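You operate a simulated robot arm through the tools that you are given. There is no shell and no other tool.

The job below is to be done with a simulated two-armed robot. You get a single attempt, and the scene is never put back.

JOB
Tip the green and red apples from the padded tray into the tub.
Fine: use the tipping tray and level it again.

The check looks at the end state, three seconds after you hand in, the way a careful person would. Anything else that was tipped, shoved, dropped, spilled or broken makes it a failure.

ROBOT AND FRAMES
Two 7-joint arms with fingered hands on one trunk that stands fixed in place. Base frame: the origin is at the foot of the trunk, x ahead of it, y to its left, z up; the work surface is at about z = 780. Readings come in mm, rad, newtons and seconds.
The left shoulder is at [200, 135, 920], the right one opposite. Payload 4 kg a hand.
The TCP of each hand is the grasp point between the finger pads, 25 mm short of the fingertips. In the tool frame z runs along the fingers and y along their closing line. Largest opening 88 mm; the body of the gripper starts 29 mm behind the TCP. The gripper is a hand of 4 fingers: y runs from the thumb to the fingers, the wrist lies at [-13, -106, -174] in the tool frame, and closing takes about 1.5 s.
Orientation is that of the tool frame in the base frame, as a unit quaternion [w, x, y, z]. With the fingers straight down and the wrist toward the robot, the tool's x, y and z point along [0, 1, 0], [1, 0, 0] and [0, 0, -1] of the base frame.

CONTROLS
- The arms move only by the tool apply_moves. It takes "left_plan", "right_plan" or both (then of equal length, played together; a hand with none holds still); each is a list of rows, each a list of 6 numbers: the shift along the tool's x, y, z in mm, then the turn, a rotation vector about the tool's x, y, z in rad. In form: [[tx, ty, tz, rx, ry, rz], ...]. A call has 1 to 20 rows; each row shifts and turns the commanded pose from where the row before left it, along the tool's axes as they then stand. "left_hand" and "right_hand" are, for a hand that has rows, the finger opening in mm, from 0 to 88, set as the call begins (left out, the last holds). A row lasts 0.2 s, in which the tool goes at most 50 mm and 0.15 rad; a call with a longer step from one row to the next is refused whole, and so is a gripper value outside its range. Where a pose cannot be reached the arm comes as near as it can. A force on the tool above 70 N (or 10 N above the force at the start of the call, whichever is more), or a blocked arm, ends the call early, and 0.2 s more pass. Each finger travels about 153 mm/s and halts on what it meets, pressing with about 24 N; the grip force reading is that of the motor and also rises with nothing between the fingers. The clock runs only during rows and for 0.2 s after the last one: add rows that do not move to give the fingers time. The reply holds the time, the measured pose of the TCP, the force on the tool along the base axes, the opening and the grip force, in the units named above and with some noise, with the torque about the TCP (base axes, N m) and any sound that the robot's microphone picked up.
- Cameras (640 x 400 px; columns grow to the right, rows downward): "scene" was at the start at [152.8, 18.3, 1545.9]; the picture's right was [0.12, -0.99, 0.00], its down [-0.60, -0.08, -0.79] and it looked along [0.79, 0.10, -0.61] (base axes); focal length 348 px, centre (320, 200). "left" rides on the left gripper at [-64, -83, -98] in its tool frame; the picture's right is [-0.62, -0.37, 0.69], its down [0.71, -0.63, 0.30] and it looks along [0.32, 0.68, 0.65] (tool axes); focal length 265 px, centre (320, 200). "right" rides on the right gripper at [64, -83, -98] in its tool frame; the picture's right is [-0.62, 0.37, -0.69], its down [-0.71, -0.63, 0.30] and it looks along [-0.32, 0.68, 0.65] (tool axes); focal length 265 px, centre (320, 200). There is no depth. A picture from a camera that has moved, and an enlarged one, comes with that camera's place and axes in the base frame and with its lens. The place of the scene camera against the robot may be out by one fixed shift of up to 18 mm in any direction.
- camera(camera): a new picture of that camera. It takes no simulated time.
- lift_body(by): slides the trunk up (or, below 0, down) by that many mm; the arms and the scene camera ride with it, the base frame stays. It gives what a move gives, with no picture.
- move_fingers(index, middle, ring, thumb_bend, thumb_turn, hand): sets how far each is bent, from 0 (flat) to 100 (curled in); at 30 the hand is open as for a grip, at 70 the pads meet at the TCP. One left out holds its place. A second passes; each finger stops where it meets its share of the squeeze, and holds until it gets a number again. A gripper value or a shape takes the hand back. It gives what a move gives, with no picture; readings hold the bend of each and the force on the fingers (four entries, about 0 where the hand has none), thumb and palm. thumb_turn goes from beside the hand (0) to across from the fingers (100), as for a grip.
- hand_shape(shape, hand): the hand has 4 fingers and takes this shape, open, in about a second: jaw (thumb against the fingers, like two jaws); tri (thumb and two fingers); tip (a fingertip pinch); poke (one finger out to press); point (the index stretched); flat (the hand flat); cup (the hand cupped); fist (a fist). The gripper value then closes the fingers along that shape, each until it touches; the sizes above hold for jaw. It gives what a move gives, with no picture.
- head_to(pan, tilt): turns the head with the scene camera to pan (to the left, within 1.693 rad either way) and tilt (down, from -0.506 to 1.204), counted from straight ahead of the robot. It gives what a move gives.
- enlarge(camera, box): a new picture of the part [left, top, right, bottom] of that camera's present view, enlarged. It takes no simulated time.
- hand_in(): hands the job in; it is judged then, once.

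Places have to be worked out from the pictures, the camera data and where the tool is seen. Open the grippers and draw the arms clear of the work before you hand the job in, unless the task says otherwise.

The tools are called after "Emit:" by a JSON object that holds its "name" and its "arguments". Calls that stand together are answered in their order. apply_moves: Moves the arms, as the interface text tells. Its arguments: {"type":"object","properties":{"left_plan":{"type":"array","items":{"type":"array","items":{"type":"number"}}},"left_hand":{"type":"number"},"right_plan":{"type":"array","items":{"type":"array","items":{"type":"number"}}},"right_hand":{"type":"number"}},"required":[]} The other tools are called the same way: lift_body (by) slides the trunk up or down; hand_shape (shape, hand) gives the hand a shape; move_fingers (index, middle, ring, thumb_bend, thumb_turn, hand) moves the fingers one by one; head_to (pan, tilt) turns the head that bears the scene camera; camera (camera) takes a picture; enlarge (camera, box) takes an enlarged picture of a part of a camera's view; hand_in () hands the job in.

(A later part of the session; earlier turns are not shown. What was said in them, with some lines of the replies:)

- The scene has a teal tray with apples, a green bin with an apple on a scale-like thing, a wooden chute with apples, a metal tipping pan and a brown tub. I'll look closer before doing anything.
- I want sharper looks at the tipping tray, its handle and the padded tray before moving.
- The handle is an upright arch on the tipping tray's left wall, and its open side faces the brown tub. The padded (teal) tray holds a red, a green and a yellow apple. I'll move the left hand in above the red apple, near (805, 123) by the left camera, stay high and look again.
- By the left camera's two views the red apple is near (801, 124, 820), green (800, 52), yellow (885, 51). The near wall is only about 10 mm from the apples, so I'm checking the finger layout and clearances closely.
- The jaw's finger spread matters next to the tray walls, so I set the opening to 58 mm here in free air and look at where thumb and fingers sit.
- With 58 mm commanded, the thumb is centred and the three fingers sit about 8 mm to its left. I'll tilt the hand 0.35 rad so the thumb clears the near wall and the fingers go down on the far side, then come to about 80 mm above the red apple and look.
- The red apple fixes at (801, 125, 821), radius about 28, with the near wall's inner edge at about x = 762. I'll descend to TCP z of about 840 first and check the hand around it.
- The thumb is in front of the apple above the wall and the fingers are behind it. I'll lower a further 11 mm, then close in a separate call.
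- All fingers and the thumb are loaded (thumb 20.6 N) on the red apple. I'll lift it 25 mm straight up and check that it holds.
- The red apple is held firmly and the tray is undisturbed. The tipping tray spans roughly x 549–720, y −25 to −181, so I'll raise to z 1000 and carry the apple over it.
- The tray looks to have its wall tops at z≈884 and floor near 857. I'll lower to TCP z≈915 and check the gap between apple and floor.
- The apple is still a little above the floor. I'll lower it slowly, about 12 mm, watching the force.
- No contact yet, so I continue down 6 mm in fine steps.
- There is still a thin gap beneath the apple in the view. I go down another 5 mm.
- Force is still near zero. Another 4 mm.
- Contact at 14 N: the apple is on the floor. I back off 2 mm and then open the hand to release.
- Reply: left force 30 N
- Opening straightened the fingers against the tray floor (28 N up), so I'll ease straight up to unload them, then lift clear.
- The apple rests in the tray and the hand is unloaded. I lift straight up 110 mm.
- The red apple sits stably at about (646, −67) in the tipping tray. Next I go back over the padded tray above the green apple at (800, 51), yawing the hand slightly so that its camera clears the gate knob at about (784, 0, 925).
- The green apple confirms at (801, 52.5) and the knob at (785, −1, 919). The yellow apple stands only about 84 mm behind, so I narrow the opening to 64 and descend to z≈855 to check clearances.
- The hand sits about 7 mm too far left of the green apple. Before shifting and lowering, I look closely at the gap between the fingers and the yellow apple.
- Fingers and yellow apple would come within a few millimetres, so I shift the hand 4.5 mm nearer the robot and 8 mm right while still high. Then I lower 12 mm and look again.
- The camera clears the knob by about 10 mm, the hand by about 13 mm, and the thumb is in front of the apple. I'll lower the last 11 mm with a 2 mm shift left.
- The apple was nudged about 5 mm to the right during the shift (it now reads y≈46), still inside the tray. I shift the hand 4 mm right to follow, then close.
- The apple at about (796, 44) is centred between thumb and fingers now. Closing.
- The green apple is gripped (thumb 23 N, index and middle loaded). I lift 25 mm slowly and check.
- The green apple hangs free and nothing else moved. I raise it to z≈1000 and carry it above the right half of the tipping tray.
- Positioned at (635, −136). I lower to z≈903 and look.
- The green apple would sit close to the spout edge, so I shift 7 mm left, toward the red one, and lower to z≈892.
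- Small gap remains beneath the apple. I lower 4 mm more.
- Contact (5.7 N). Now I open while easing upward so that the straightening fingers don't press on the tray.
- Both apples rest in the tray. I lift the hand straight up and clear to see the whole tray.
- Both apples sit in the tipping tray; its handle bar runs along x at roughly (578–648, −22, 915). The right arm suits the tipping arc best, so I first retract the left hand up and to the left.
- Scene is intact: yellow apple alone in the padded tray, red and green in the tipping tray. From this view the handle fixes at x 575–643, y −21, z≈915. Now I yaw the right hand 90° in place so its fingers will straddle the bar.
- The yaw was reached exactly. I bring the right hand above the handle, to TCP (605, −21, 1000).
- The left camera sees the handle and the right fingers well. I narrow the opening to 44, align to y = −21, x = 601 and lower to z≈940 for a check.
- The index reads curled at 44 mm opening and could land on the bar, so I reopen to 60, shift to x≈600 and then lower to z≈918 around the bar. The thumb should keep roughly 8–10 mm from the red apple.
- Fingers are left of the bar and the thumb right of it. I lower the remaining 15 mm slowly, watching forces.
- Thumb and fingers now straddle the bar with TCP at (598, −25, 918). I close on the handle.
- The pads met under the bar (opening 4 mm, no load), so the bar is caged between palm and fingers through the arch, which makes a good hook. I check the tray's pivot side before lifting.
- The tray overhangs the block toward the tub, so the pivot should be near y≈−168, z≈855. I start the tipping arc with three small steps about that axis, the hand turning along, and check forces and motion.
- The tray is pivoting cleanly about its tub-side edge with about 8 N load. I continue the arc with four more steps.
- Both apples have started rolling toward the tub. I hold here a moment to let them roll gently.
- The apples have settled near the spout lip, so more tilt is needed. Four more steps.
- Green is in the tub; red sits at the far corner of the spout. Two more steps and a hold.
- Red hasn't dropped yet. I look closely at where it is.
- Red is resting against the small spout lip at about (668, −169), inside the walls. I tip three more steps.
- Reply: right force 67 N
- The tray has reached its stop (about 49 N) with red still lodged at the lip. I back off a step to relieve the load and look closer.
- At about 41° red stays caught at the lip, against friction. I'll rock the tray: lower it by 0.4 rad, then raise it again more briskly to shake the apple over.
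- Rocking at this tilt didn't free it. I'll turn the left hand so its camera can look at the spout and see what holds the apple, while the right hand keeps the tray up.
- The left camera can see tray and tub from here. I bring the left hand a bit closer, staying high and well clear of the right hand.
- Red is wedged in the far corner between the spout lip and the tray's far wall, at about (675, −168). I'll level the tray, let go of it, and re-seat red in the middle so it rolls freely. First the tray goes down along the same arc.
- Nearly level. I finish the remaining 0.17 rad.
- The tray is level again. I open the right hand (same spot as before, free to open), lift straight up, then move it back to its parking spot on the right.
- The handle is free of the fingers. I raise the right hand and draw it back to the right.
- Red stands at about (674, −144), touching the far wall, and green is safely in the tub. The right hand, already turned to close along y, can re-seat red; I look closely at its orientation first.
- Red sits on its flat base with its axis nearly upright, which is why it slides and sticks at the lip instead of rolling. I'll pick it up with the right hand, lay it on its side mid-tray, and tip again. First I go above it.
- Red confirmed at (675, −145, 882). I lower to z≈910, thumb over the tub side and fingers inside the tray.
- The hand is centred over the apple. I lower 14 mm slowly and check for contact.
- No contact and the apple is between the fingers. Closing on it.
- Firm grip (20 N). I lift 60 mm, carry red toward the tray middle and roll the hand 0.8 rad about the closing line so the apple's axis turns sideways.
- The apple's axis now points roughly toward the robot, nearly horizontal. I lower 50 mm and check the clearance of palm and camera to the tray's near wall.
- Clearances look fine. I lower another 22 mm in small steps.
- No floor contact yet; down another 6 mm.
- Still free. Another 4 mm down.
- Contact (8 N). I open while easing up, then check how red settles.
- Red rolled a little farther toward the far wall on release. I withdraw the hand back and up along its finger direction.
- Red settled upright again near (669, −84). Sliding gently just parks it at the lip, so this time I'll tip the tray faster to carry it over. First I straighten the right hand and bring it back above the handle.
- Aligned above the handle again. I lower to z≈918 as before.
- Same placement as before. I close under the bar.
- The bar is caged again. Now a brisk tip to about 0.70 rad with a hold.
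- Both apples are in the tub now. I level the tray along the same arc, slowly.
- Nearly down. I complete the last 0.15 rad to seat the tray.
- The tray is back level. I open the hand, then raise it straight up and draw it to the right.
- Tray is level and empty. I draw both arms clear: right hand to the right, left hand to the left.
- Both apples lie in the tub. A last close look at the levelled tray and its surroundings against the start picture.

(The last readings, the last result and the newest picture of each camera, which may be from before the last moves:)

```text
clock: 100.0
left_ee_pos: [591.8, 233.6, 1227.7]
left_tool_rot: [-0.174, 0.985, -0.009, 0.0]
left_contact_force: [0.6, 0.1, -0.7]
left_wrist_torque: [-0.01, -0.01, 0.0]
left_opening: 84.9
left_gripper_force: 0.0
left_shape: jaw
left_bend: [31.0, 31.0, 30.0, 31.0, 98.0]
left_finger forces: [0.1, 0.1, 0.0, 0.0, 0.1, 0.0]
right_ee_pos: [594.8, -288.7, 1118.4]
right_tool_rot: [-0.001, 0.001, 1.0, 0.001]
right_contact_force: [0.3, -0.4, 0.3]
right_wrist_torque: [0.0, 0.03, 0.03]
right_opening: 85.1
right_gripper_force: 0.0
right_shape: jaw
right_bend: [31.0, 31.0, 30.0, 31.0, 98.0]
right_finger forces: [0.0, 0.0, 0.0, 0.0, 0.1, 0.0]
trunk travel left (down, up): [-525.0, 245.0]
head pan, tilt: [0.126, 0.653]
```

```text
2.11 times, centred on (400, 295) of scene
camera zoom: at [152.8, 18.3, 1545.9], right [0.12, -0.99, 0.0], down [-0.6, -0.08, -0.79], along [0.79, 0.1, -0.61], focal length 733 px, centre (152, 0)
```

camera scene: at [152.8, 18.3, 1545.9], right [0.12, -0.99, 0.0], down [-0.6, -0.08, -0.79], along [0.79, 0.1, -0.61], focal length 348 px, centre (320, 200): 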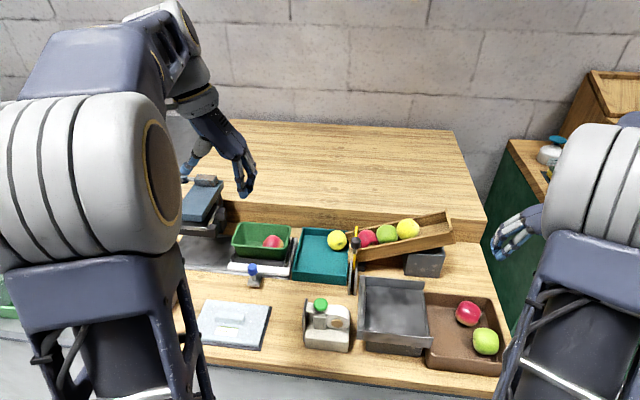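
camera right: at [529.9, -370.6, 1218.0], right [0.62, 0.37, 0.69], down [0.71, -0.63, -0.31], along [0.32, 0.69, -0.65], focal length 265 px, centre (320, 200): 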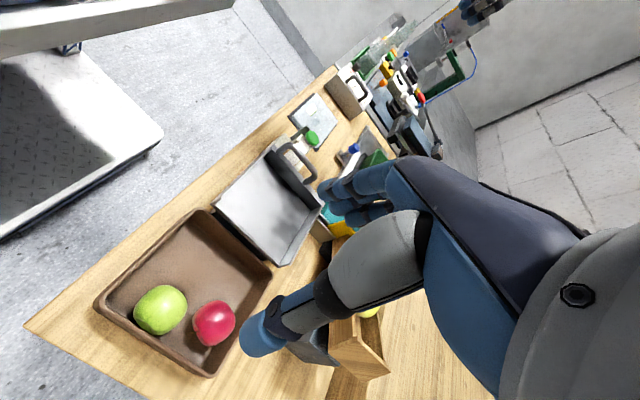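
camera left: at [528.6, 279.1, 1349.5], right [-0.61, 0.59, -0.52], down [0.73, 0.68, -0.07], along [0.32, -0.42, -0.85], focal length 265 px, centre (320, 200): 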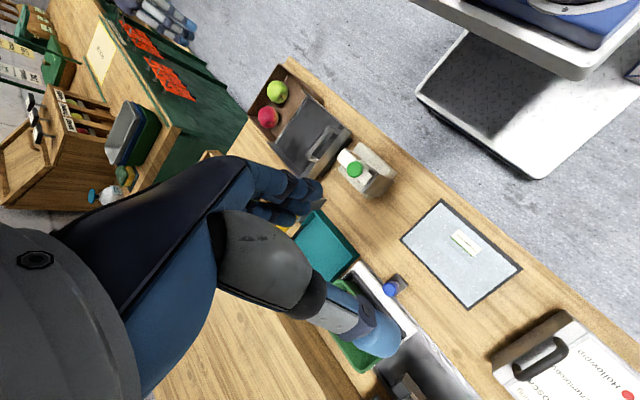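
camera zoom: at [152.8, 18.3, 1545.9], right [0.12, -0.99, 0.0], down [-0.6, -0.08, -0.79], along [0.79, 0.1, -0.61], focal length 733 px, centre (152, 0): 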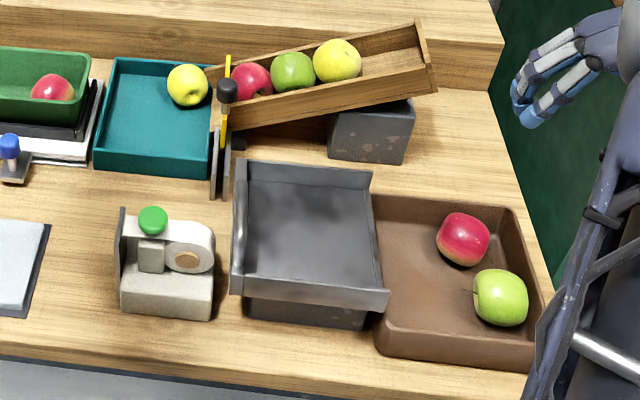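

The tipping tray matches its starting pose, red and green are at rest in the tub, and everything else stands as it did. The hands are open and clear, so I hand in.

Emit:
{"name": "hand_in", "arguments": {}}

```text
The job is handed in.
```

The green and red apples from the padded tray are in the brown tub, and the tipping tray is level again. I have handed the job in; no verdict came back with it.

- **Apples:** I placed both in the tipping tray and tipped it. Green rolled out on the first tip. Red caught on the lip at the pouring edge, so I levelled the tray, moved red back from the lip and tipped again faster.
- **Everything else:** The last pictures show the yellow apple still in the padded tray. The chute and gate, the green bin and the other things on the table look the same as at the start. While I lined up on the green apple I nudged it about 5 mm inside the padded tray.
- **Arms:** Both hands are open and clear of the work.
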